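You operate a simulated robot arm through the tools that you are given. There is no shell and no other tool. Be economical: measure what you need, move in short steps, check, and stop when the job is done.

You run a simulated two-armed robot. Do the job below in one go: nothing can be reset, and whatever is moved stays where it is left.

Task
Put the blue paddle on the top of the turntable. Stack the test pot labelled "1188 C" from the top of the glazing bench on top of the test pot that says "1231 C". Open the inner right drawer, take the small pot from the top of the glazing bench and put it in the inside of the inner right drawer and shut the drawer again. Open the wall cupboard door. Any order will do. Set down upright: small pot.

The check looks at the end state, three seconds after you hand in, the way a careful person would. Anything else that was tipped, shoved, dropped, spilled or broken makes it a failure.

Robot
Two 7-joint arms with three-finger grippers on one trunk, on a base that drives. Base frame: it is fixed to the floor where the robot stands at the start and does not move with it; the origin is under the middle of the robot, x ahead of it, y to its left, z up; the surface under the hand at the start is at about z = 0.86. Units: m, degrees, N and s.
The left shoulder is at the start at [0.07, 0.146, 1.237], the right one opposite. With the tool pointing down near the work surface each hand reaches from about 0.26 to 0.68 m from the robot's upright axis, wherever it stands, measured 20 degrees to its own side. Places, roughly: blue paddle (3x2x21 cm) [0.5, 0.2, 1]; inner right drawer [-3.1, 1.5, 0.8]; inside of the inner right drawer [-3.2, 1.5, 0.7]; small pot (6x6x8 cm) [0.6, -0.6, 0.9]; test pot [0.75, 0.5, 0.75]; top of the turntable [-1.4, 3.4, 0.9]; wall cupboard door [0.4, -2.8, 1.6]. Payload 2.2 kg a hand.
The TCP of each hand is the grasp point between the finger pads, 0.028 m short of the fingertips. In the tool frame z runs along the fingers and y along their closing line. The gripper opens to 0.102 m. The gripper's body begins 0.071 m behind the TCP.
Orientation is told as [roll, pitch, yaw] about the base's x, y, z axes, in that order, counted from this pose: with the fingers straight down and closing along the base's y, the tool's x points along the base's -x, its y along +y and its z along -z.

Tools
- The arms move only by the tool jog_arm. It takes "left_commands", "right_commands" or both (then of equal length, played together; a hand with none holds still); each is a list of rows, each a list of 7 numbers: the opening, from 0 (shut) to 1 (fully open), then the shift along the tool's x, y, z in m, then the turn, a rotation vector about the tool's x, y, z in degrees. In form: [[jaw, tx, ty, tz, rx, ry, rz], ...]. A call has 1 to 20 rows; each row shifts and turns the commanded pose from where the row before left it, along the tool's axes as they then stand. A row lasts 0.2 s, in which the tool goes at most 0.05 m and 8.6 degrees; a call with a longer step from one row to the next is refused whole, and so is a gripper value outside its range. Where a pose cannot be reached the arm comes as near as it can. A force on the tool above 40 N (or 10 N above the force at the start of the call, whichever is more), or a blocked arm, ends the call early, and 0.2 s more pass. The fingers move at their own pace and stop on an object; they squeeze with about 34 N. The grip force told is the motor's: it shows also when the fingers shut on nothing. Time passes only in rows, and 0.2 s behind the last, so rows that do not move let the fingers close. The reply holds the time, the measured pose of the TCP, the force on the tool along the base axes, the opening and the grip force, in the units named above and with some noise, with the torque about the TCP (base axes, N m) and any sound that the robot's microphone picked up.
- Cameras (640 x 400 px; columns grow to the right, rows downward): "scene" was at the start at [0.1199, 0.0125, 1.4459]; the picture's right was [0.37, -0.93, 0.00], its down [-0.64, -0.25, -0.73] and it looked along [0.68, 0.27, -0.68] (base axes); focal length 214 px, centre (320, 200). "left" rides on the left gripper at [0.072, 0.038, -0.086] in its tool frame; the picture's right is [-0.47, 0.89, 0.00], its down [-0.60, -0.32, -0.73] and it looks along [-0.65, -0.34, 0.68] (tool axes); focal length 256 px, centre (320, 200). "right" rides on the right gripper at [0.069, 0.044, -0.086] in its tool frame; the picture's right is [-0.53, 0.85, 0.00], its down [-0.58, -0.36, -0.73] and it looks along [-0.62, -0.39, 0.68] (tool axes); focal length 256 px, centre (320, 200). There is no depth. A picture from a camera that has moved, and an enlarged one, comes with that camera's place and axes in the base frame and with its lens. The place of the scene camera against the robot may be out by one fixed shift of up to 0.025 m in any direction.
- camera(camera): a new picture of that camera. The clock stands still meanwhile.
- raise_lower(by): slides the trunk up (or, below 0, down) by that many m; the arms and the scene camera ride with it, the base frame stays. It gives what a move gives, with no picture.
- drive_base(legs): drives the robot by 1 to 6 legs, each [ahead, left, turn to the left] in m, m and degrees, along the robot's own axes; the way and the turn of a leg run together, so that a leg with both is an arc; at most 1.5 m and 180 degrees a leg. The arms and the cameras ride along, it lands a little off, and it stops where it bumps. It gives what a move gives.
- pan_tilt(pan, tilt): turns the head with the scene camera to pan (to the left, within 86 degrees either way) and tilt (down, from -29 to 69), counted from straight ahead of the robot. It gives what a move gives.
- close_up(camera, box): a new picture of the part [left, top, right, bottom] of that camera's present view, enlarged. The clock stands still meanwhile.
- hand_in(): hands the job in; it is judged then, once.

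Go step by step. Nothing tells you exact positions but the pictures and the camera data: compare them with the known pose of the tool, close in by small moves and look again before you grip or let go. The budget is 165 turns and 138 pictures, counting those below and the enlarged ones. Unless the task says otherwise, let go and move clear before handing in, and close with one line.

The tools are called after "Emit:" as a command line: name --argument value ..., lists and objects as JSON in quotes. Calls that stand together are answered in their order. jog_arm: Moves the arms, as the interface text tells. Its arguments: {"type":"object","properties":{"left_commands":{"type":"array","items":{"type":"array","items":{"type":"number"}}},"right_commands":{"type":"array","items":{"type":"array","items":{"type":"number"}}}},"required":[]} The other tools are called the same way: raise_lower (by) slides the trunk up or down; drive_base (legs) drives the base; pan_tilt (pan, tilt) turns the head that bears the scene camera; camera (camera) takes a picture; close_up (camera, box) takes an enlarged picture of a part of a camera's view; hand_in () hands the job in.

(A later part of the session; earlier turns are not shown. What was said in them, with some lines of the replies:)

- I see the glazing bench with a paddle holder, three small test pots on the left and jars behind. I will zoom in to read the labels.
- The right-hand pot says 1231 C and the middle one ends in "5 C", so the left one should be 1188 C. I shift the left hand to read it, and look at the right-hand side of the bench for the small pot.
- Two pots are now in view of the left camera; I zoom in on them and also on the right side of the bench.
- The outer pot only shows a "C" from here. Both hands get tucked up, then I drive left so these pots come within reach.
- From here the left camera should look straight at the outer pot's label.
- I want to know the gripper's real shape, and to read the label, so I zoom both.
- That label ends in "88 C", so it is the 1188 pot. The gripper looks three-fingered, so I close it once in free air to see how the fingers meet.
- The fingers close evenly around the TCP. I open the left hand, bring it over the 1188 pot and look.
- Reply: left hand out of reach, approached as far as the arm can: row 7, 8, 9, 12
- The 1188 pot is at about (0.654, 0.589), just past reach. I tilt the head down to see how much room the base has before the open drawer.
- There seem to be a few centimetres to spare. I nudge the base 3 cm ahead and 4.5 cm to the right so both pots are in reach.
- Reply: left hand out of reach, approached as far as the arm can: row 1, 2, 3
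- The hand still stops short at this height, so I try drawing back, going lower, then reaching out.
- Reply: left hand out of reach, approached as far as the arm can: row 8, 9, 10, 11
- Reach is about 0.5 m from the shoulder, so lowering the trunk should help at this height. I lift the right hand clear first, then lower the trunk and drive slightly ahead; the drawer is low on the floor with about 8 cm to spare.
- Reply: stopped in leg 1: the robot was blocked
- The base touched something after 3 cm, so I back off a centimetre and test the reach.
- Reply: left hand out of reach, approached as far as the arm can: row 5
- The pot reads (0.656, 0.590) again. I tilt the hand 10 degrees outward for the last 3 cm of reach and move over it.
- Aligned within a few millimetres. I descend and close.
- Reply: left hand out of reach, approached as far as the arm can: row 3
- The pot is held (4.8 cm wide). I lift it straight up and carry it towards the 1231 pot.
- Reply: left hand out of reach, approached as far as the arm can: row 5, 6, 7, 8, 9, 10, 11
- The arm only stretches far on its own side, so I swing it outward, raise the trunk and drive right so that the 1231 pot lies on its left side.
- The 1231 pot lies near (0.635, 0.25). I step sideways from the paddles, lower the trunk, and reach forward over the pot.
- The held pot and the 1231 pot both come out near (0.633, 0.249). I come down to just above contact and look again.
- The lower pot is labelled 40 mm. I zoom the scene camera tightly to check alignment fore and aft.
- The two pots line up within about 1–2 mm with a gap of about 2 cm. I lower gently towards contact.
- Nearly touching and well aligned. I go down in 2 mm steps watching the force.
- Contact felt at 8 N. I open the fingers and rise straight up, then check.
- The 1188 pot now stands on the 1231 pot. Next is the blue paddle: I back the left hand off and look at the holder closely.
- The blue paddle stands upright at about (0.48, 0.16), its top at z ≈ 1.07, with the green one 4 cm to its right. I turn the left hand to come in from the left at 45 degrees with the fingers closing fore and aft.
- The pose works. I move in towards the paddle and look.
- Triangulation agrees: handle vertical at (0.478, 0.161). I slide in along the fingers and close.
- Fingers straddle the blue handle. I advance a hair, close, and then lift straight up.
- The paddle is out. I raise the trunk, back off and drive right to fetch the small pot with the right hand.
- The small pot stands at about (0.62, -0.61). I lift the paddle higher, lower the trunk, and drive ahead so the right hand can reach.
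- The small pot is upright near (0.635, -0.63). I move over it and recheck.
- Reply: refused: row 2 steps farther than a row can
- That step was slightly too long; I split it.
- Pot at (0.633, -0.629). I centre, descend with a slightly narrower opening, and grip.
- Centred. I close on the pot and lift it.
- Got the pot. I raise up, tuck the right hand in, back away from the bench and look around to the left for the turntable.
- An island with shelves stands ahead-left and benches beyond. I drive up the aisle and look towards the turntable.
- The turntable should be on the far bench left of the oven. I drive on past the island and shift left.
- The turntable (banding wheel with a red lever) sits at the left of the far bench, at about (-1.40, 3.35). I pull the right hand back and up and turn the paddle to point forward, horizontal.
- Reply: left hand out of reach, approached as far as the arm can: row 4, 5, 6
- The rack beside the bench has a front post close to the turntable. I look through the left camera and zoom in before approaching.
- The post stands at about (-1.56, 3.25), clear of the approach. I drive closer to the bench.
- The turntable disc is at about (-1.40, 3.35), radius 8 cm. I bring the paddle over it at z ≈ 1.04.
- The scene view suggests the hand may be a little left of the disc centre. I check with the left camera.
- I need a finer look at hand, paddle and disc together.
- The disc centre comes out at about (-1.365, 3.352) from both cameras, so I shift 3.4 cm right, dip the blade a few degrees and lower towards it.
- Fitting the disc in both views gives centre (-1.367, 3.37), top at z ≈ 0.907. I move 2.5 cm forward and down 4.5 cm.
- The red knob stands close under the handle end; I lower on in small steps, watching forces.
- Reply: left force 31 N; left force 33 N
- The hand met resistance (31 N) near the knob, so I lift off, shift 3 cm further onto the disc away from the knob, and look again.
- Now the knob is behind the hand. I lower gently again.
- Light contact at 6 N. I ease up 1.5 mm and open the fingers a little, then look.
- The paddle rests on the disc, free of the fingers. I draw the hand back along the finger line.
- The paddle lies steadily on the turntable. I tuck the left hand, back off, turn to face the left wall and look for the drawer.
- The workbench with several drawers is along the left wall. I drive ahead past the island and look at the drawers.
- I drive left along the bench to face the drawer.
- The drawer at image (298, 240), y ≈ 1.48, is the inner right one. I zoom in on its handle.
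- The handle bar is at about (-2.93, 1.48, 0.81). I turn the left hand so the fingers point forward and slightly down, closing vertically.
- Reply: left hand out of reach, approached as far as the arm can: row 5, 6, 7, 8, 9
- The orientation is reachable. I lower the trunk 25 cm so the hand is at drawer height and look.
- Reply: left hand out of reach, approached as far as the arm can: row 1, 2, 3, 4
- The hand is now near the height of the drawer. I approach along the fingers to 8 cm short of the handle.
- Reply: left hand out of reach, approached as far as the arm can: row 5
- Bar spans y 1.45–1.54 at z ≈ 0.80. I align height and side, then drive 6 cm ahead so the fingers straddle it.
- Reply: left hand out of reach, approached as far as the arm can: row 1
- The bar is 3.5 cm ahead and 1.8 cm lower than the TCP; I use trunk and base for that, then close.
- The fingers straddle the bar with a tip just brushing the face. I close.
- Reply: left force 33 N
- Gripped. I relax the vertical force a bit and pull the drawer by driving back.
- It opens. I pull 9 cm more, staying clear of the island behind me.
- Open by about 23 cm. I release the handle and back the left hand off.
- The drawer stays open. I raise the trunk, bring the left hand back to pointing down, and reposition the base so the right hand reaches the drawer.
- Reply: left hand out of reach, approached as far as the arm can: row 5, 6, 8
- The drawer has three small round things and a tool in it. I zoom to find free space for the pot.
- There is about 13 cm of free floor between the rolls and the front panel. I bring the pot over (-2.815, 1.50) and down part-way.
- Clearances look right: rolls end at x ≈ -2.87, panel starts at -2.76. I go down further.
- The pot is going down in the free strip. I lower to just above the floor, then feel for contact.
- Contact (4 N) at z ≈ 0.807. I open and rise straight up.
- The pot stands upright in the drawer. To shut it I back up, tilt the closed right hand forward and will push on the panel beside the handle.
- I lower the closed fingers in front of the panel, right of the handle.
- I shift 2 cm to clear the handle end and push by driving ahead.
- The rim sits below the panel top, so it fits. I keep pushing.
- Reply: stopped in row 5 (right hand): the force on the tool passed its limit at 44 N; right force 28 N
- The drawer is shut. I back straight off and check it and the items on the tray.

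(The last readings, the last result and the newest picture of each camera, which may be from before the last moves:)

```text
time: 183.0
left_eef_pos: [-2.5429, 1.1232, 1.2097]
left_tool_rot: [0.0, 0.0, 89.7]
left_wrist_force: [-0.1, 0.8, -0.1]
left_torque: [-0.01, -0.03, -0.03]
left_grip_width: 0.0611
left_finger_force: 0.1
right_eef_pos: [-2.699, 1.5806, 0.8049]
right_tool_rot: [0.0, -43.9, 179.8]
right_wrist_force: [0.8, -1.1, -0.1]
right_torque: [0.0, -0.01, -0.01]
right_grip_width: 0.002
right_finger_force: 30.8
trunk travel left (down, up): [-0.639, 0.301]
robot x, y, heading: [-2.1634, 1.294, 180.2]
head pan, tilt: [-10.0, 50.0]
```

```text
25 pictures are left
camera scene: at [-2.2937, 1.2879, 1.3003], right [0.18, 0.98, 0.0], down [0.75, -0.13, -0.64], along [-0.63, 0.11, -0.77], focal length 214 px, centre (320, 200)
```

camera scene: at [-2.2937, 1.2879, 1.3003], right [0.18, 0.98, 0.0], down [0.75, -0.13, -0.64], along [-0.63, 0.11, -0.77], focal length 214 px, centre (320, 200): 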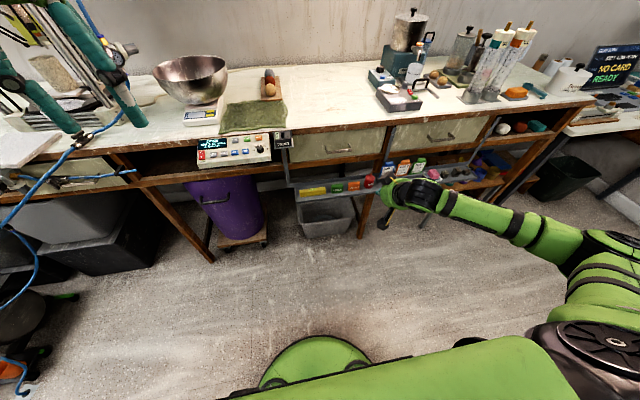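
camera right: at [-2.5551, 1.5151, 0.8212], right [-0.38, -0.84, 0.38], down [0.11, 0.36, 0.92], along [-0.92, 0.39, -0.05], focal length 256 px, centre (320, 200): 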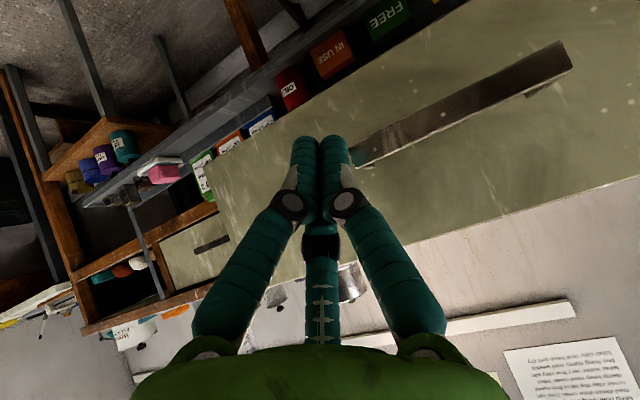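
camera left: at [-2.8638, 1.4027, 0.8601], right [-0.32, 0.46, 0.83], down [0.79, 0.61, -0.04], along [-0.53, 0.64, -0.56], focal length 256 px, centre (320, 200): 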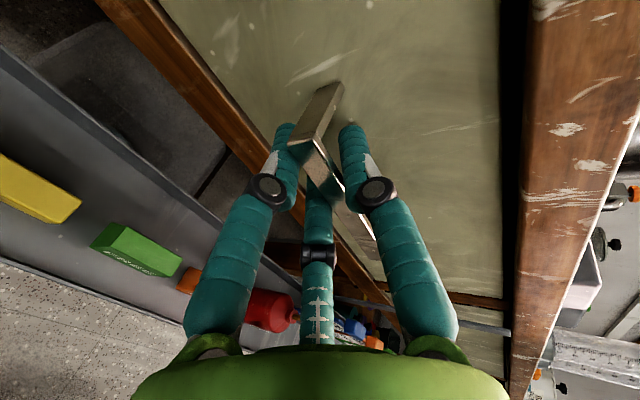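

Drawer shut, tray undisturbed. I tuck the right hand and drive back along the known-free route towards the cupboard side of the room.

Emit:
jog_arm --right_commands '[[0, -0.035, 0, -0.035, 0, 0, 0], [0, -0.035, 0, -0.035, 0, 0, 0], [0, -0.035, 0, -0.035, 0, 0, 0], [0, -0.035, 0, -0.035, 0, 0, 0], [0, -0.035, 0, -0.035, 0, 0, 0], [0, -0.035, 0, -0.035, 0, 0, 0], [0, 0, 0, 0, 0, 8, 0], [0, 0, 0, 0, 0, 8, 0], [0, 0, 0, 0, 0, 8, 0], [0, 0.02, 0, 0, 0, 8, 0], [0, 0.03, 0, 0, 0, 8, 0], [0, 0.04, 0.02, 0, 0, 4, 0], [0, 0.04, 0.03, 0, 0, 0, 0]]'

Emit:
drive_base --legs '[[0, -1.05, 0], [-1.0, 0, 0], [-0.7, 0, 0], [0, 0, 90]]'

Emit:
drive_base --legs '[[1.4, 0, 0], [1.2, 0, 0]]'

Emit:
pan_tilt --pan 10 --tilt 5

Emit:
camera --camera "scene"

```text
time: 185.8
left_eef_pos: [-2.5414, 1.1229, 1.2103]
left_tool_rot: [0.1, -0.2, 89.7]
left_wrist_force: [0.2, -0.7, -0.4]
left_torque: [0.02, -0.01, -0.03]
left_grip_width: 0.0612
left_finger_force: 0.0
right_eef_pos: [-2.5744, 1.5313, 1.0845]
right_tool_rot: [0.1, 0.1, 179.8]
right_wrist_force: [-0.1, -0.8, -0.1]
right_torque: [0.01, 0.04, 0.01]
right_grip_width: 0.0021
right_finger_force: 30.9
trunk travel left (down, up): [-0.639, 0.301]
robot x, y, heading: [-2.1613, 1.2924, 179.8]
head pan, tilt: [-10.0, 50.0]
```

```text
time: 203.1
left_eef_pos: [-0.3053, 1.9845, 1.2097]
left_tool_rot: [-0.1, 0.0, 179.0]
left_wrist_force: [0.4, -0.3, 0.3]
left_torque: [0.04, -0.03, -0.02]
left_grip_width: 0.0612
left_finger_force: 0.1
right_eef_pos: [-0.7127, 1.9573, 1.0841]
right_tool_rot: [0.0, 0.1, -90.8]
right_wrist_force: [-1.1, 0.4, -0.8]
right_torque: [0.0, -0.03, -0.03]
right_grip_width: 0.0022
right_finger_force: 31.2
trunk travel left (down, up): [-0.639, 0.301]
robot x, y, heading: [-0.4652, 2.369, -90.8]
head pan, tilt: [-10.0, 50.0]
```

```text
time: 215.8
left_eef_pos: [-0.3442, -0.6155, 1.2104]
left_tool_rot: [0.0, 0.0, 179.3]
left_wrist_force: [-0.4, 0.7, 0.3]
left_torque: [0.04, 0.02, 0.01]
left_grip_width: 0.0609
left_finger_force: 0.2
right_eef_pos: [-0.752, -0.6455, 1.0846]
right_tool_rot: [0.0, 0.0, -90.7]
right_wrist_force: [-0.2, 0.8, 0.7]
right_torque: [-0.02, 0.01, -0.02]
right_grip_width: 0.0024
right_finger_force: 31.4
trunk travel left (down, up): [-0.639, 0.301]
robot x, y, heading: [-0.5104, -0.2296, -90.8]
head pan, tilt: [-10.0, 50.0]
```

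```text
time: 216.9
left_eef_pos: [-0.3446, -0.6166, 1.2107]
left_tool_rot: [0.0, 0.0, 179.2]
left_wrist_force: [0.1, -0.1, 0.8]
left_torque: [0.02, 0.0, 0.0]
left_grip_width: 0.0613
left_finger_force: 0.1
right_eef_pos: [-0.751, -0.6455, 1.0844]
right_tool_rot: [-0.1, 0.0, -90.7]
right_wrist_force: [-0.1, -0.7, 0.6]
right_torque: [-0.02, 0.0, 0.02]
right_grip_width: 0.002
right_finger_force: 31.4
trunk travel left (down, up): [-0.639, 0.301]
robot x, y, heading: [-0.5069, -0.2351, -91.0]
head pan, tilt: [10.0, 5.0]
```

```text
24 pictures are left
camera scene: at [-0.5018, -0.3915, 1.3703], right [-0.99, -0.16, 0.0], down [-0.01, 0.09, -1.0], along [0.16, -0.98, -0.09], focal length 214 px, centre (320, 200)
```

scene: 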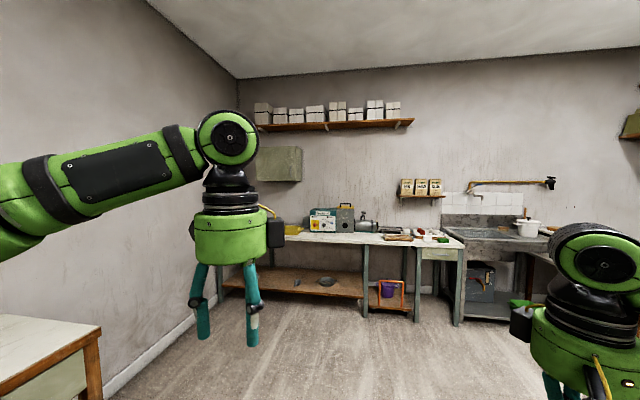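

The wall cupboard is the green box under the shelf on the far wall. I drive nearer for a proper look.

Emit:
drive_base --legs '[[1.3, 0, 0.8], [0, 0.6, 0]]'

Emit:
raise_lower --by 0.28

Emit:
pan_tilt --pan 10 --tilt 10

Emit:
camera --camera "scene"

```text
time: 226.4
left_eef_pos: [0.2443, -1.9143, 1.2102]
left_tool_rot: [0.0, 0.1, 179.1]
left_wrist_force: [0.4, -0.3, 0.0]
left_torque: [0.0, -0.01, 0.04]
left_grip_width: 0.0614
left_finger_force: 0.2
right_eef_pos: [-0.1621, -1.9429, 1.0839]
right_tool_rot: [0.2, 0.0, -90.9]
right_wrist_force: [-0.2, -0.3, -0.4]
right_torque: [0.0, -0.02, -0.01]
right_grip_width: 0.0019
right_finger_force: 31.8
trunk travel left (down, up): [-0.639, 0.301]
robot x, y, heading: [0.0832, -1.5337, -90.9]
head pan, tilt: [10.0, 5.0]
```

```text
time: 229.3
left_eef_pos: [0.2441, -1.9148, 1.4894]
left_tool_rot: [0.0, 0.0, 179.0]
left_wrist_force: [0.5, -0.4, 0.2]
left_torque: [-0.02, -0.02, 0.01]
left_grip_width: 0.0611
left_finger_force: 0.1
right_eef_pos: [-0.1634, -1.9427, 1.3635]
right_tool_rot: [0.0, -0.1, -90.7]
right_wrist_force: [-0.4, -0.7, 0.1]
right_torque: [-0.02, 0.0, 0.0]
right_grip_width: 0.0021
right_finger_force: 31.2
trunk travel left (down, up): [-0.919, 0.021]
robot x, y, heading: [0.081, -1.5332, -90.7]
head pan, tilt: [10.0, 5.0]
```

```text
time: 229.9
left_eef_pos: [0.2445, -1.9134, 1.4909]
left_tool_rot: [0.1, 0.0, 179.1]
left_wrist_force: [0.0, -0.3, 0.4]
left_torque: [0.02, 0.0, 0.0]
left_grip_width: 0.0612
left_finger_force: 0.1
right_eef_pos: [-0.1625, -1.9436, 1.3639]
right_tool_rot: [0.0, 0.0, -90.8]
right_wrist_force: [-0.5, 0.0, -0.5]
right_torque: [0.0, -0.02, -0.01]
right_grip_width: 0.002
right_finger_force: 31.3
trunk travel left (down, up): [-0.919, 0.021]
robot x, y, heading: [0.0843, -1.5307, -90.8]
head pan, tilt: [10.0, 10.0]
```

```text
23 pictures are left
camera scene: at [0.0886, -1.6901, 1.6423], right [-0.99, -0.16, 0.0], down [-0.03, 0.17, -0.98], along [0.16, -0.97, -0.17], focal length 214 px, centre (320, 200)
```

scene: 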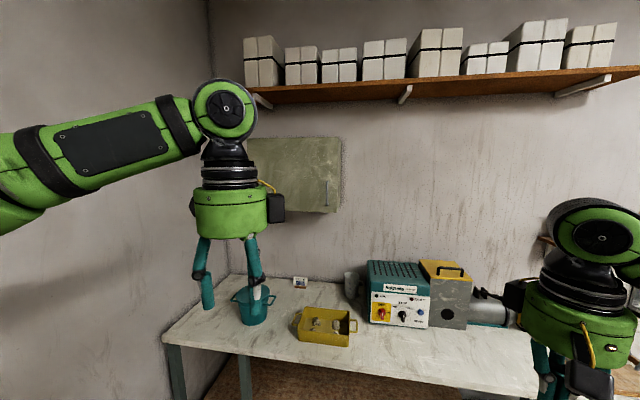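

Emit:
close_up --camera "scene" --box '[230, 120, 370, 230]'

Emit:
camera --camera "left"

```text
3.64 times, centred on (300, 175) of scene
camera zoom: at [0.0886, -1.6901, 1.6423], right [-0.99, -0.16, 0.0], down [-0.03, 0.17, -0.98], along [0.16, -0.97, -0.17], focal length 780 px, centre (393, 291)
```

zoom: 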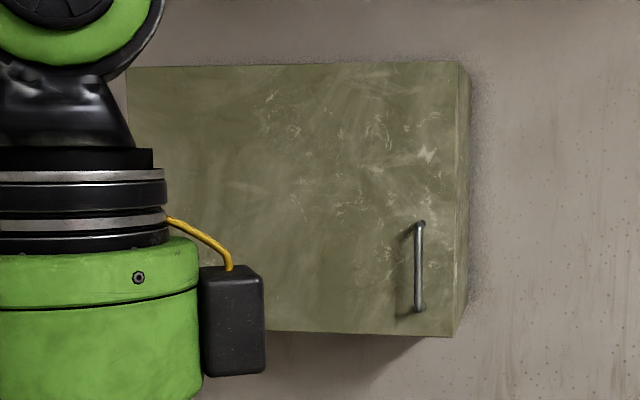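

```text
21 pictures are left
camera left: at [0.316, -1.953, 1.575], right [-0.48, -0.88, 0.0], down [-0.6, 0.33, 0.73], along [-0.64, 0.35, -0.68], focal length 256 px, centre (320, 200)
```

left: 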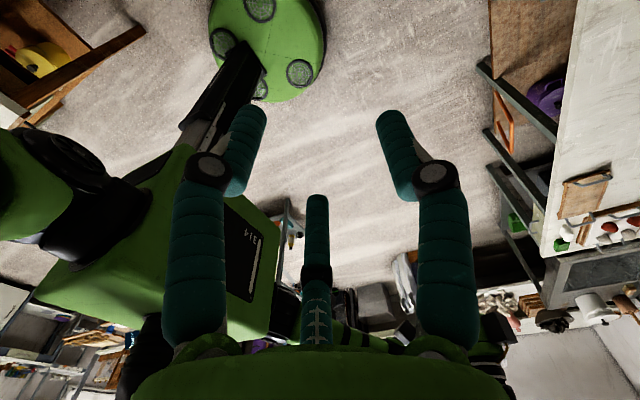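

The door has a vertical handle near its right edge at about (0.225, -2.72, 1.50), hinged on the left. I turn the left hand to point forward with the fingers closing sideways.

Emit:
jog_arm --left_commands '[[0.6, 0, 0, 0, 0, 0, -8], [0.6, 0, 0, 0, 0, 0, -8], [0.6, 0, 0, 0, 0, 0, -8], [0.6, 0, 0, 0, 0, 0, -8], [0.6, 0, 0, 0, 0, 0, -8], [0.6, 0, 0, 0, 0, 0, -8], [0.6, 0, 0, 0, 0, 0, -8], [0.6, 0, 0, 0, 0, 0, -8], [0.6, 0, 0, 0, 0, 0, -8], [0.6, 0, 0, 0, 0, 0, -8], [0.6, 0, 0, 0, 0, 0, -8], [0.6, 0, 0, 0, 0, 0, -2]]'

Emit:
jog_arm --left_commands '[[0.6, 0, 0, 0, 0, -8, 0], [0.6, 0, 0, 0, 0, -8, 0], [0.6, 0, 0, 0, 0, -8, 0], [0.6, 0, 0, 0, 0, -8, 0], [0.6, 0, 0, 0, 0, -8, 0], [0.6, 0, 0, 0, 0, -8, 0], [0.6, 0, 0, 0, 0, -8, 0], [0.6, 0, 0, 0, 0, -8, 0], [0.6, 0, 0, 0, 0, -8, 0], [0.6, 0, 0, 0, 0, -5, 0], [0.6, 0, 0, 0, 0, 0, 0]]'

Emit:
camera --camera "left"

```text
time: 232.5
left_eef_pos: [0.2447, -1.9147, 1.4905]
left_tool_rot: [-0.1, 0.0, -90.9]
left_wrist_force: [-1.4, -0.1, -0.7]
left_torque: [0.04, 0.0, -0.01]
left_grip_width: 0.061
left_finger_force: 0.0
right_eef_pos: [-0.1625, -1.9434, 1.3644]
right_tool_rot: [0.1, 0.0, -90.8]
right_wrist_force: [0.1, -0.3, -0.7]
right_torque: [-0.01, 0.0, 0.04]
right_grip_width: 0.0022
right_finger_force: 31.2
trunk travel left (down, up): [-0.919, 0.021]
robot x, y, heading: [0.0808, -1.5274, -90.7]
head pan, tilt: [10.0, 10.0]
```

```text
time: 234.9
left_eef_pos: [0.2352, -1.9355, 1.525]
left_tool_rot: [0.0, -77.0, -90.8]
left_wrist_force: [-0.1, -1.2, 0.6]
left_torque: [-0.02, -0.03, -0.03]
left_grip_width: 0.0611
left_finger_force: 0.2
left hand out of reach, approached as far as the arm can: row 9, 10
right_eef_pos: [-0.1614, -1.9429, 1.364]
right_tool_rot: [0.0, 0.0, -90.8]
right_wrist_force: [0.9, -0.1, 0.0]
right_torque: [-0.01, -0.01, 0.01]
right_grip_width: 0.0019
right_finger_force: 31.3
trunk travel left (down, up): [-0.919, 0.021]
robot x, y, heading: [0.0863, -1.5274, -91.0]
head pan, tilt: [10.0, 10.0]
```

```text
20 pictures are left
camera left: at [0.2745, -1.8357, 1.473], right [0.88, -0.12, 0.45], down [-0.31, 0.58, 0.75], along [-0.35, -0.81, 0.48], focal length 256 px, centre (320, 200)
```

left: 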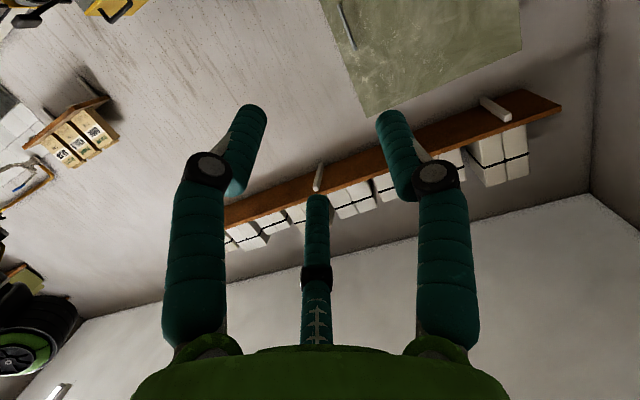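

Both cameras put the handle at about (0.234, -2.73, 1.49). I drive ahead 48 cm, then reach forward with the left arm.

Emit:
drive_base --legs '[[0.48, 0, 0.8]]'

Emit:
jog_arm --left_commands '[[0.6, 0.01, 0, 0.04, 0, -3, 0], [0.6, 0.01, 0, 0.04, 0, 0, 0], [0.6, 0, 0, 0.04, 0, 0, 0], [0.6, 0, 0, 0.04, 0, 0, 0], [0.6, 0, 0, 0.04, 0, 0, 0], [0.6, 0, 0, 0, 0, 0, 0]]'

Emit:
camera --camera "left"

Emit:
camera --camera "scene"

```text
time: 237.8
left_eef_pos: [0.2372, -2.4085, 1.5261]
left_tool_rot: [0.1, -76.9, -90.0]
left_wrist_force: [0.2, 0.2, -0.3]
left_torque: [0.0, 0.03, -0.01]
left_grip_width: 0.0612
left_finger_force: 0.1
right_eef_pos: [-0.1589, -2.4203, 1.3652]
right_tool_rot: [0.0, -0.1, -90.1]
right_wrist_force: [0.6, -0.8, 0.4]
right_torque: [-0.03, -0.03, 0.05]
right_grip_width: 0.0023
right_finger_force: 31.3
trunk travel left (down, up): [-0.919, 0.021]
robot x, y, heading: [0.0759, -2.0099, -89.9]
head pan, tilt: [10.0, 10.0]
```

```text
time: 239.2
left_eef_pos: [0.2364, -2.6028, 1.469]
left_tool_rot: [0.2, -79.9, -90.2]
left_wrist_force: [-0.5, -0.5, 0.0]
left_torque: [0.01, -0.01, 0.0]
left_grip_width: 0.0611
left_finger_force: 0.1
right_eef_pos: [-0.1592, -2.4231, 1.3651]
right_tool_rot: [0.0, 0.0, -90.0]
right_wrist_force: [0.6, 1.1, 0.2]
right_torque: [-0.03, 0.01, 0.02]
right_grip_width: 0.0019
right_finger_force: 31.2
trunk travel left (down, up): [-0.919, 0.021]
robot x, y, heading: [0.0788, -2.0084, -90.1]
head pan, tilt: [10.0, 10.0]
```

```text
19 pictures are left
camera left: at [0.2746, -2.5053, 1.4114], right [0.89, -0.08, 0.46], down [-0.32, 0.62, 0.72], along [-0.34, -0.78, 0.52], focal length 256 px, centre (320, 200)
```

left: 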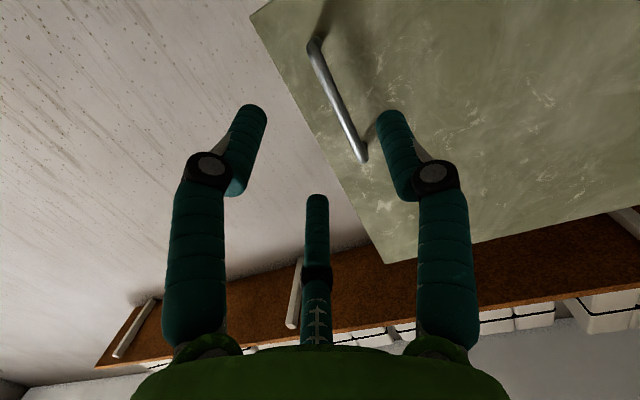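

```text
18 pictures are left
camera scene: at [0.0873, -2.1659, 1.6424], right [-0.98, -0.17, 0.0], down [-0.03, 0.17, -0.98], along [0.17, -0.97, -0.17], focal length 214 px, centre (320, 200)
```

scene: 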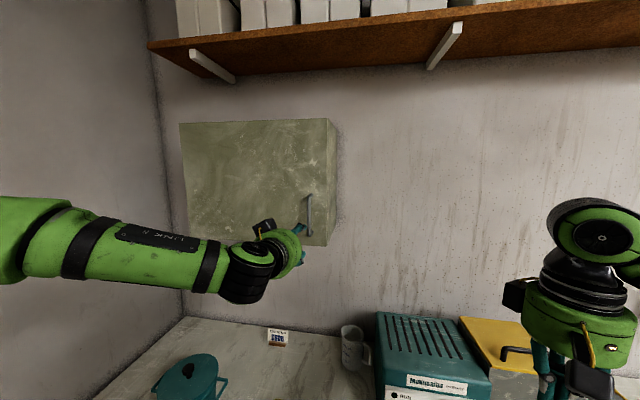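

Well aligned; I advance so the fingers straddle the bar.

Emit:
jog_arm --left_commands '[[0.6, -0.0092, 0.001, 0.028, 0, 0, 0], [0.6, -0.0092, 0.001, 0.028, 0, 0, 0], [0.6, -0.0092, 0.001, 0.028, 0, 0, 0], [0.6, -0.0092, 0, 0.025, 0, 0, 0], [0.6, 0, 0, 0, 0, 0, 0]]'

Emit:
camera --camera "left"

```text
time: 240.4
left_eef_pos: [0.2401, -2.7193, 1.4856]
left_tool_rot: [0.3, -79.7, -90.3]
left_wrist_force: [0.4, -0.4, 0.4]
left_torque: [0.04, 0.02, 0.01]
left_grip_width: 0.061
left_finger_force: 0.0
right_eef_pos: [-0.1588, -2.4242, 1.3644]
right_tool_rot: [0.0, 0.1, -90.1]
right_wrist_force: [0.5, -0.1, 0.1]
right_torque: [-0.02, -0.01, 0.01]
right_grip_width: 0.002
right_finger_force: 31.5
trunk travel left (down, up): [-0.919, 0.021]
robot x, y, heading: [0.0745, -2.0067, -89.6]
head pan, tilt: [10.0, 10.0]
```

```text
17 pictures are left
camera left: at [0.2765, -2.6217, 1.4279], right [0.89, -0.08, 0.46], down [-0.32, 0.61, 0.72], along [-0.34, -0.79, 0.52], focal length 256 px, centre (320, 200)
```

left: 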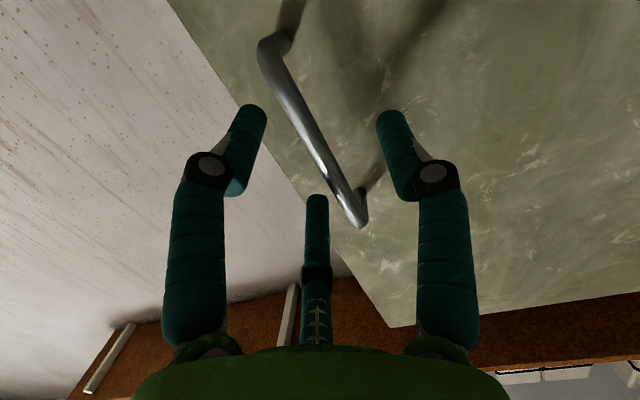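

I advance 2 cm more and close on the bar.

Emit:
jog_arm --left_commands '[[0.6, -0.0035, -0.003, 0.02, 0, 0, 0], [0.6, 0, 0, 0, 0, 0, 0], [0, 0, 0, 0, 0, 0, 0], [0, 0, 0, 0, 0, 0, 0], [0, 0, 0, 0, 0, 0, 0]]'

Emit:
camera --camera "left"

```text
time: 241.6
left_eef_pos: [0.2312, -2.735, 1.4814]
left_tool_rot: [1.3, -79.5, -91.7]
left_wrist_force: [-13.7, 3.0, -15.2]
left_torque: [-0.12, 0.49, -0.4]
left_grip_width: 0.0196
left_finger_force: 44.7
left hand out of reach, approached as far as the arm can: row 1
right_eef_pos: [-0.1646, -2.4239, 1.3624]
right_tool_rot: [0.4, 0.0, -90.0]
right_wrist_force: [-0.4, 0.4, 0.2]
right_torque: [0.01, -0.02, 0.0]
right_grip_width: 0.0022
right_finger_force: 31.3
trunk travel left (down, up): [-0.919, 0.021]
robot x, y, heading: [0.0786, -2.0064, -89.8]
head pan, tilt: [10.0, 10.0]
```

```text
16 pictures are left
camera left: at [0.2694, -2.6381, 1.4243], right [0.88, -0.09, 0.46], down [-0.31, 0.61, 0.73], along [-0.35, -0.78, 0.51], focal length 256 px, centre (320, 200)
```

left: 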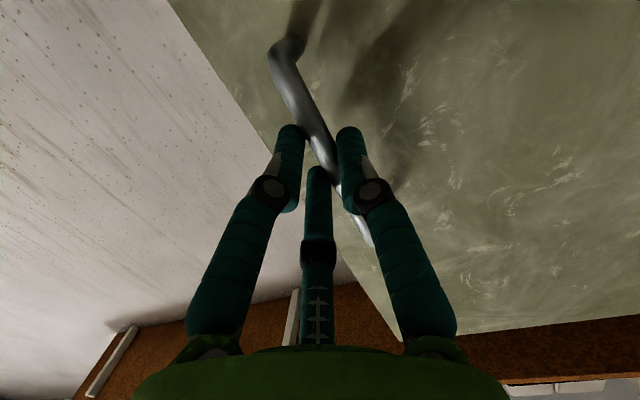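

Gripped. I pull the door open along its arc by driving back with a slight shift left.

Emit:
drive_base --legs '[[-0.1, 0.014, 0], [-0.1, 0.037, 0]]'

Emit:
camera --camera "scene"

```text
time: 243.5
left_eef_pos: [0.2918, -2.5446, 1.482]
left_tool_rot: [-0.2, -79.9, -90.0]
left_wrist_force: [3.6, -2.6, -9.2]
left_torque: [0.21, -0.02, -0.22]
left_grip_width: 0.0199
left_finger_force: 45.3
right_eef_pos: [-0.1111, -2.2319, 1.3621]
right_tool_rot: [0.0, 0.4, -90.1]
right_wrist_force: [-0.4, -0.3, -0.7]
right_torque: [-0.02, 0.01, 0.0]
right_grip_width: 0.002
right_finger_force: 31.3
trunk travel left (down, up): [-0.919, 0.021]
robot x, y, heading: [0.1251, -1.8094, -89.9]
head pan, tilt: [10.0, 10.0]
```

```text
15 pictures are left
camera scene: at [0.1372, -1.9774, 1.6417], right [-0.98, -0.17, 0.0], down [-0.03, 0.18, -0.98], along [0.17, -0.97, -0.18], focal length 214 px, centre (320, 200)
```

scene: 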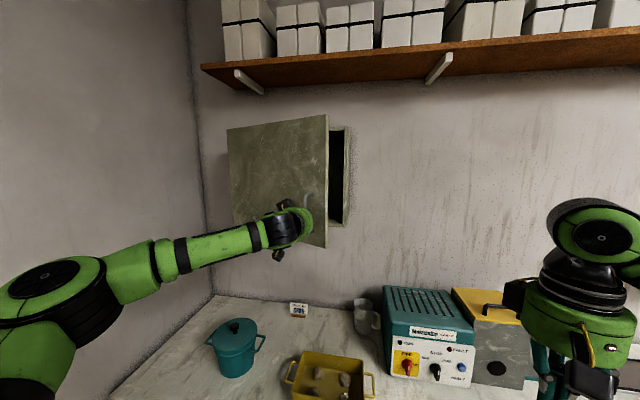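

About 30 degrees open. I continue along the arc a little further.

Emit:
drive_base --legs '[[-0.08, 0.06, 0], [-0.05, 0.06, 0]]'

Emit:
camera --camera "scene"

```text
time: 245.3
left_eef_pos: [0.4016, -2.4218, 1.4841]
left_tool_rot: [1.7, -79.9, -91.8]
left_wrist_force: [1.8, -6.7, -6.8]
left_torque: [0.13, 0.21, -0.08]
left_grip_width: 0.0196
left_finger_force: 44.8
right_eef_pos: [0.0007, -2.1087, 1.3577]
right_tool_rot: [0.4, 0.7, -90.1]
right_wrist_force: [-1.2, -0.6, -0.4]
right_torque: [0.06, -0.11, -0.04]
right_grip_width: 0.0022
right_finger_force: 31.2
trunk travel left (down, up): [-0.919, 0.021]
robot x, y, heading: [0.2467, -1.6773, -89.8]
head pan, tilt: [10.0, 10.0]
```

```text
14 pictures are left
camera scene: at [0.2452, -1.8546, 1.641], right [-0.98, -0.17, -0.01], down [-0.02, 0.18, -0.98], along [0.17, -0.97, -0.18], focal length 214 px, centre (320, 200)
```

scene: 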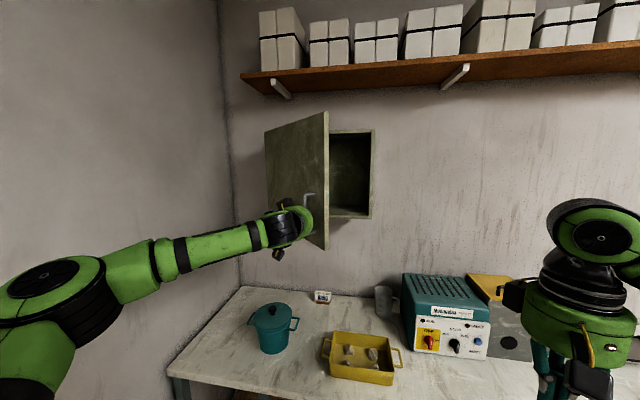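

Opening nicely, about 55 degrees. I follow the arc further towards 80 degrees.

Emit:
drive_base --legs '[[-0.04, 0.07, 0], [-0.025, 0.08, 0]]'

Emit:
camera --camera "scene"

```text
time: 247.0
left_eef_pos: [0.5397, -2.3498, 1.4836]
left_tool_rot: [1.7, -79.8, -92.5]
left_wrist_force: [-5.5, 6.0, -19.2]
left_torque: [0.38, 0.43, -0.03]
left_grip_width: 0.0193
left_finger_force: 45.1
right_eef_pos: [0.1427, -2.037, 1.3588]
right_tool_rot: [0.7, 0.4, -90.5]
right_wrist_force: [-1.6, -1.6, 0.2]
right_torque: [0.05, -0.13, -0.02]
right_grip_width: 0.0023
right_finger_force: 31.3
trunk travel left (down, up): [-0.919, 0.021]
robot x, y, heading: [0.3972, -1.6133, -90.1]
head pan, tilt: [10.0, 10.0]
```

```text
13 pictures are left
camera scene: at [0.3883, -1.7824, 1.6416], right [-0.99, -0.17, -0.01], down [-0.02, 0.18, -0.98], along [0.17, -0.97, -0.18], focal length 214 px, centre (320, 200)
```

scene: 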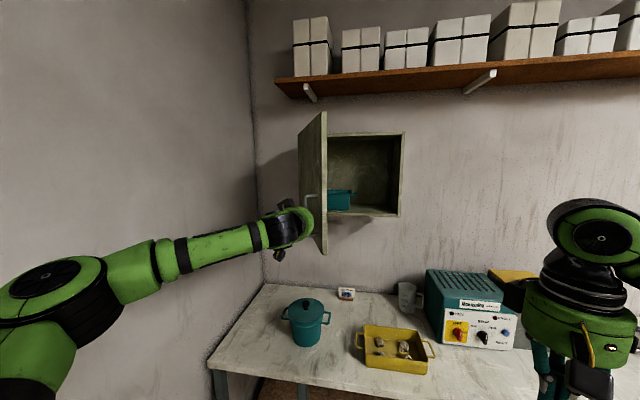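

About 77 degrees. One more push left, then I release.

Emit:
drive_base --legs '[[-0.005, 0.07, 0]]'

Emit:
jog_arm --left_commands '[[0.3, 0, 0, 0, 0, 0, 0], [0.4, 0, 0, 0, 0, 0, 0], [0.5, 0, 0, 0, 0, 0, 0], [0.5, 0, 0, 0, 0, 0, 0], [0.5, 0, 0, 0, 0, 0, 0]]'

Emit:
camera --camera "left"

Emit:
camera --camera "scene"

```text
time: 248.0
left_eef_pos: [0.609, -2.3351, 1.484]
left_tool_rot: [-0.1, -79.8, -91.1]
left_wrist_force: [-6.0, 23.5, -23.4]
left_torque: [-0.15, 0.23, 0.15]
left_grip_width: 0.0194
left_finger_force: 44.9
right_eef_pos: [0.2147, -2.0237, 1.364]
right_tool_rot: [0.5, 0.0, -90.7]
right_wrist_force: [-0.7, -0.5, 0.2]
right_torque: [0.01, -0.11, -0.01]
right_grip_width: 0.0023
right_finger_force: 31.7
trunk travel left (down, up): [-0.919, 0.021]
robot x, y, heading: [0.464, -1.6111, -90.3]
head pan, tilt: [10.0, 10.0]
```

```text
time: 249.2
left_eef_pos: [0.6174, -2.3388, 1.4826]
left_tool_rot: [-2.3, -79.6, -88.9]
left_wrist_force: [-0.1, 0.2, -0.1]
left_torque: [0.01, -0.01, 0.03]
left_grip_width: 0.0513
left_finger_force: 0.0
right_eef_pos: [0.2239, -2.0261, 1.3654]
right_tool_rot: [0.1, 0.2, -90.6]
right_wrist_force: [0.2, -0.1, -0.7]
right_torque: [0.01, 0.03, 0.02]
right_grip_width: 0.0021
right_finger_force: 31.2
trunk travel left (down, up): [-0.919, 0.021]
robot x, y, heading: [0.4618, -1.6126, -90.4]
head pan, tilt: [10.0, 10.0]
```

```text
12 pictures are left
camera left: at [0.6566, -2.2411, 1.4247], right [0.89, -0.1, 0.45], down [-0.3, 0.62, 0.73], along [-0.35, -0.78, 0.52], focal length 256 px, centre (320, 200)
```

left: 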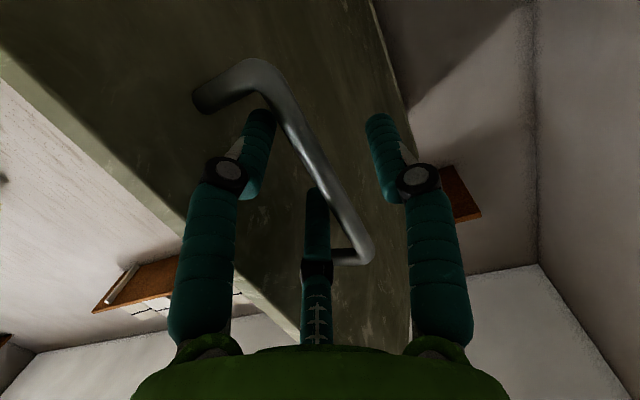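

```text
11 pictures are left
camera scene: at [0.4729, -1.7706, 1.6423], right [-0.99, -0.17, 0.0], down [-0.03, 0.17, -0.98], along [0.17, -0.97, -0.17], focal length 214 px, centre (320, 200)
```

scene: 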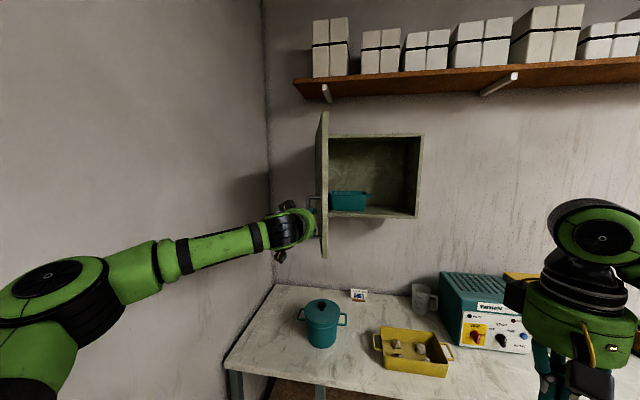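

The door stands about 90 degrees open. I withdraw straight back.

Emit:
drive_base --legs '[[-0.12, 0, 0]]'

Emit:
drive_base --legs '[[-0.3, 0, 0]]'

Emit:
camera --camera "scene"

```text
time: 250.5
left_eef_pos: [0.6184, -2.2233, 1.4767]
left_tool_rot: [-2.3, -79.2, -88.8]
left_wrist_force: [-0.4, -0.8, -0.2]
left_torque: [0.01, 0.01, 0.03]
left_grip_width: 0.0511
left_finger_force: 0.1
right_eef_pos: [0.2226, -1.9127, 1.3622]
right_tool_rot: [0.0, 0.4, -90.7]
right_wrist_force: [0.0, -1.1, -0.3]
right_torque: [0.05, -0.01, -0.02]
right_grip_width: 0.002
right_finger_force: 30.7
trunk travel left (down, up): [-0.919, 0.021]
robot x, y, heading: [0.464, -1.4891, -90.4]
head pan, tilt: [10.0, 10.0]
```

```text
time: 252.3
left_eef_pos: [0.6207, -1.981, 1.487]
left_tool_rot: [-3.0, -80.0, -88.3]
left_wrist_force: [-0.5, 1.8, 0.2]
left_torque: [0.02, 0.01, 0.01]
left_grip_width: 0.0511
left_finger_force: 0.0
right_eef_pos: [0.2263, -1.6707, 1.3673]
right_tool_rot: [0.1, -0.2, -90.8]
right_wrist_force: [-0.2, 1.5, -0.3]
right_torque: [-0.09, 0.0, -0.01]
right_grip_width: 0.0021
right_finger_force: 31.4
trunk travel left (down, up): [-0.919, 0.021]
robot x, y, heading: [0.4643, -1.2648, -90.5]
head pan, tilt: [10.0, 10.0]
stopped in leg 1: the robot was blocked; the commanded pose is now the measured one
```

```text
10 pictures are left
camera scene: at [0.4755, -1.4131, 1.6433], right [-0.99, -0.17, 0.0], down [-0.03, 0.16, -0.99], along [0.17, -0.97, -0.17], focal length 214 px, centre (320, 200)
```

scene: 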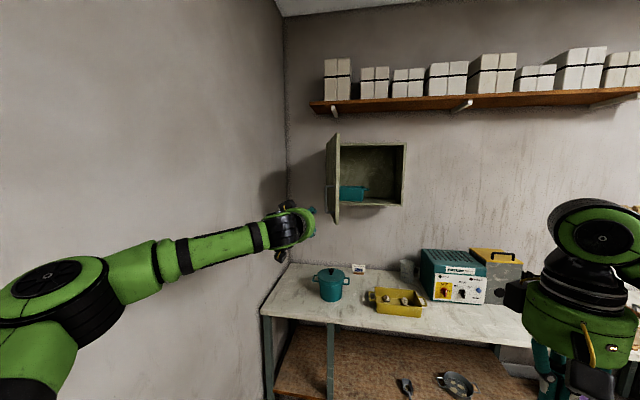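

The door is open and clear. The base brushed the glazing bench end while backing, so I pull away and check the stacked pots there.

Emit:
drive_base --legs '[[0.12, 0, 0], [0, -0.9, 0], [0, 0, 115]]'

Emit:
pan_tilt --pan 20 --tilt 25

Emit:
camera --camera "scene"

```text
time: 262.7
left_eef_pos: [0.162, -0.9325, 1.4828]
left_tool_rot: [-2.5, -79.6, 26.2]
left_wrist_force: [0.0, 0.6, -0.5]
left_torque: [-0.01, 0.01, 0.01]
left_grip_width: 0.0506
left_finger_force: 0.1
right_eef_pos: [0.0436, -1.4219, 1.3629]
right_tool_rot: [0.1, 0.1, 24.0]
right_wrist_force: [0.8, -0.7, 0.6]
right_torque: [0.0, -0.01, 0.01]
right_grip_width: 0.0021
right_finger_force: 31.4
trunk travel left (down, up): [-0.919, 0.021]
robot x, y, heading: [-0.4344, -1.3745, 24.6]
head pan, tilt: [10.0, 10.0]
```

```text
time: 263.5
left_eef_pos: [0.1613, -0.9316, 1.4824]
left_tool_rot: [-2.7, -79.6, 26.3]
left_wrist_force: [-0.8, -0.6, -0.4]
left_torque: [0.01, 0.01, 0.02]
left_grip_width: 0.051
left_finger_force: 0.0
right_eef_pos: [0.0439, -1.422, 1.3636]
right_tool_rot: [0.1, 0.1, 24.1]
right_wrist_force: [1.0, 0.1, -0.6]
right_torque: [0.02, 0.0, 0.0]
right_grip_width: 0.0022
right_finger_force: 31.4
trunk travel left (down, up): [-0.919, 0.021]
robot x, y, heading: [-0.4343, -1.3731, 24.4]
head pan, tilt: [20.0, 25.0]
```

```text
9 pictures are left
camera scene: at [-0.3303, -1.3079, 1.618], right [0.7, -0.72, 0.0], down [-0.3, -0.29, -0.91], along [0.65, 0.63, -0.42], focal length 214 px, centre (320, 200)
```

scene: 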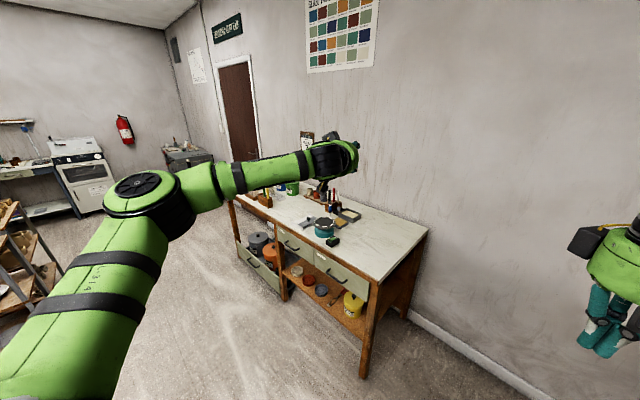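

The arm hides the pots; I shift left along the bench to see them.

Emit:
drive_base --legs '[[0.2, 1.0, 0]]'

Emit:
pan_tilt --pan -10 --tilt 35

Emit:
camera --camera "scene"

```text
time: 268.8
left_eef_pos: [-0.0657, 0.0587, 1.4834]
left_tool_rot: [-2.3, -79.6, 25.6]
left_wrist_force: [0.5, -0.2, -1.0]
left_torque: [0.02, -0.01, 0.0]
left_grip_width: 0.051
left_finger_force: 0.0
right_eef_pos: [-0.1865, -0.4303, 1.3632]
right_tool_rot: [0.1, 0.1, 23.7]
right_wrist_force: [-0.6, -0.2, 0.6]
right_torque: [0.0, -0.02, 0.01]
right_grip_width: 0.0021
right_finger_force: 31.4
trunk travel left (down, up): [-0.919, 0.021]
robot x, y, heading: [-0.6668, -0.3813, 24.1]
head pan, tilt: [20.0, 25.0]
```

```text
time: 269.7
left_eef_pos: [-0.0672, 0.0604, 1.482]
left_tool_rot: [-2.8, -79.6, 26.0]
left_wrist_force: [0.4, -0.3, 0.0]
left_torque: [0.01, 0.02, -0.04]
left_grip_width: 0.0509
left_finger_force: 0.0
right_eef_pos: [-0.1858, -0.429, 1.3643]
right_tool_rot: [0.0, 0.1, 23.7]
right_wrist_force: [0.0, 0.0, -0.1]
right_torque: [-0.02, 0.02, -0.01]
right_grip_width: 0.0022
right_finger_force: 31.4
trunk travel left (down, up): [-0.919, 0.021]
robot x, y, heading: [-0.6624, -0.3813, 24.2]
head pan, tilt: [-10.0, 35.0]
```

```text
8 pictures are left
camera scene: at [-0.5413, -0.356, 1.6022], right [0.24, -0.97, 0.0], down [-0.56, -0.14, -0.82], along [0.79, 0.2, -0.57], focal length 214 px, centre (320, 200)
```

scene: 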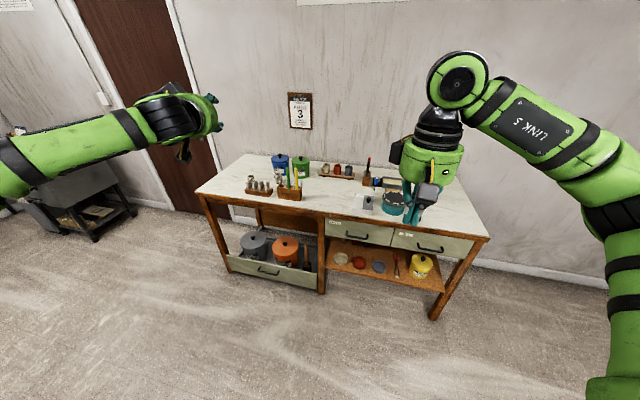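

Emit:
close_up --camera "scene" --box '[220, 140, 320, 210]'

```text
5.71 times, centred on (270, 175) of scene
camera zoom: at [-0.5413, -0.356, 1.6022], right [0.24, -0.97, 0.0], down [-0.56, -0.14, -0.82], along [0.79, 0.2, -0.57], focal length 1226 px, centre (606, 343)
```

zoom: 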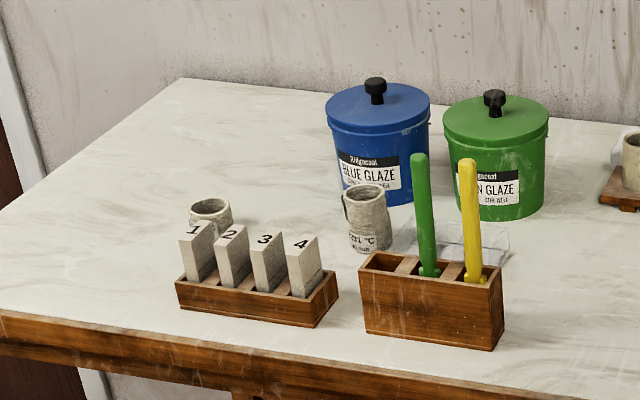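

The pots are still stacked (1188 C on 1231 C) and nothing else on the bench has moved. The paddle is on the turntable, the small pot is in the shut drawer, the cupboard door is open, and both hands are clear, so I hand in.

Emit:
hand_in

```text
The job is handed in.
```

The job is handed in with all four parts done: the blue paddle is on the turntable, the 1188 C pot is stacked on the 1231 C pot, the small pot stands upright in the shut inner right drawer, and the wall cupboard door is open. The base brushed the glazing bench twice; the items I could see on it afterwards were undisturbed.
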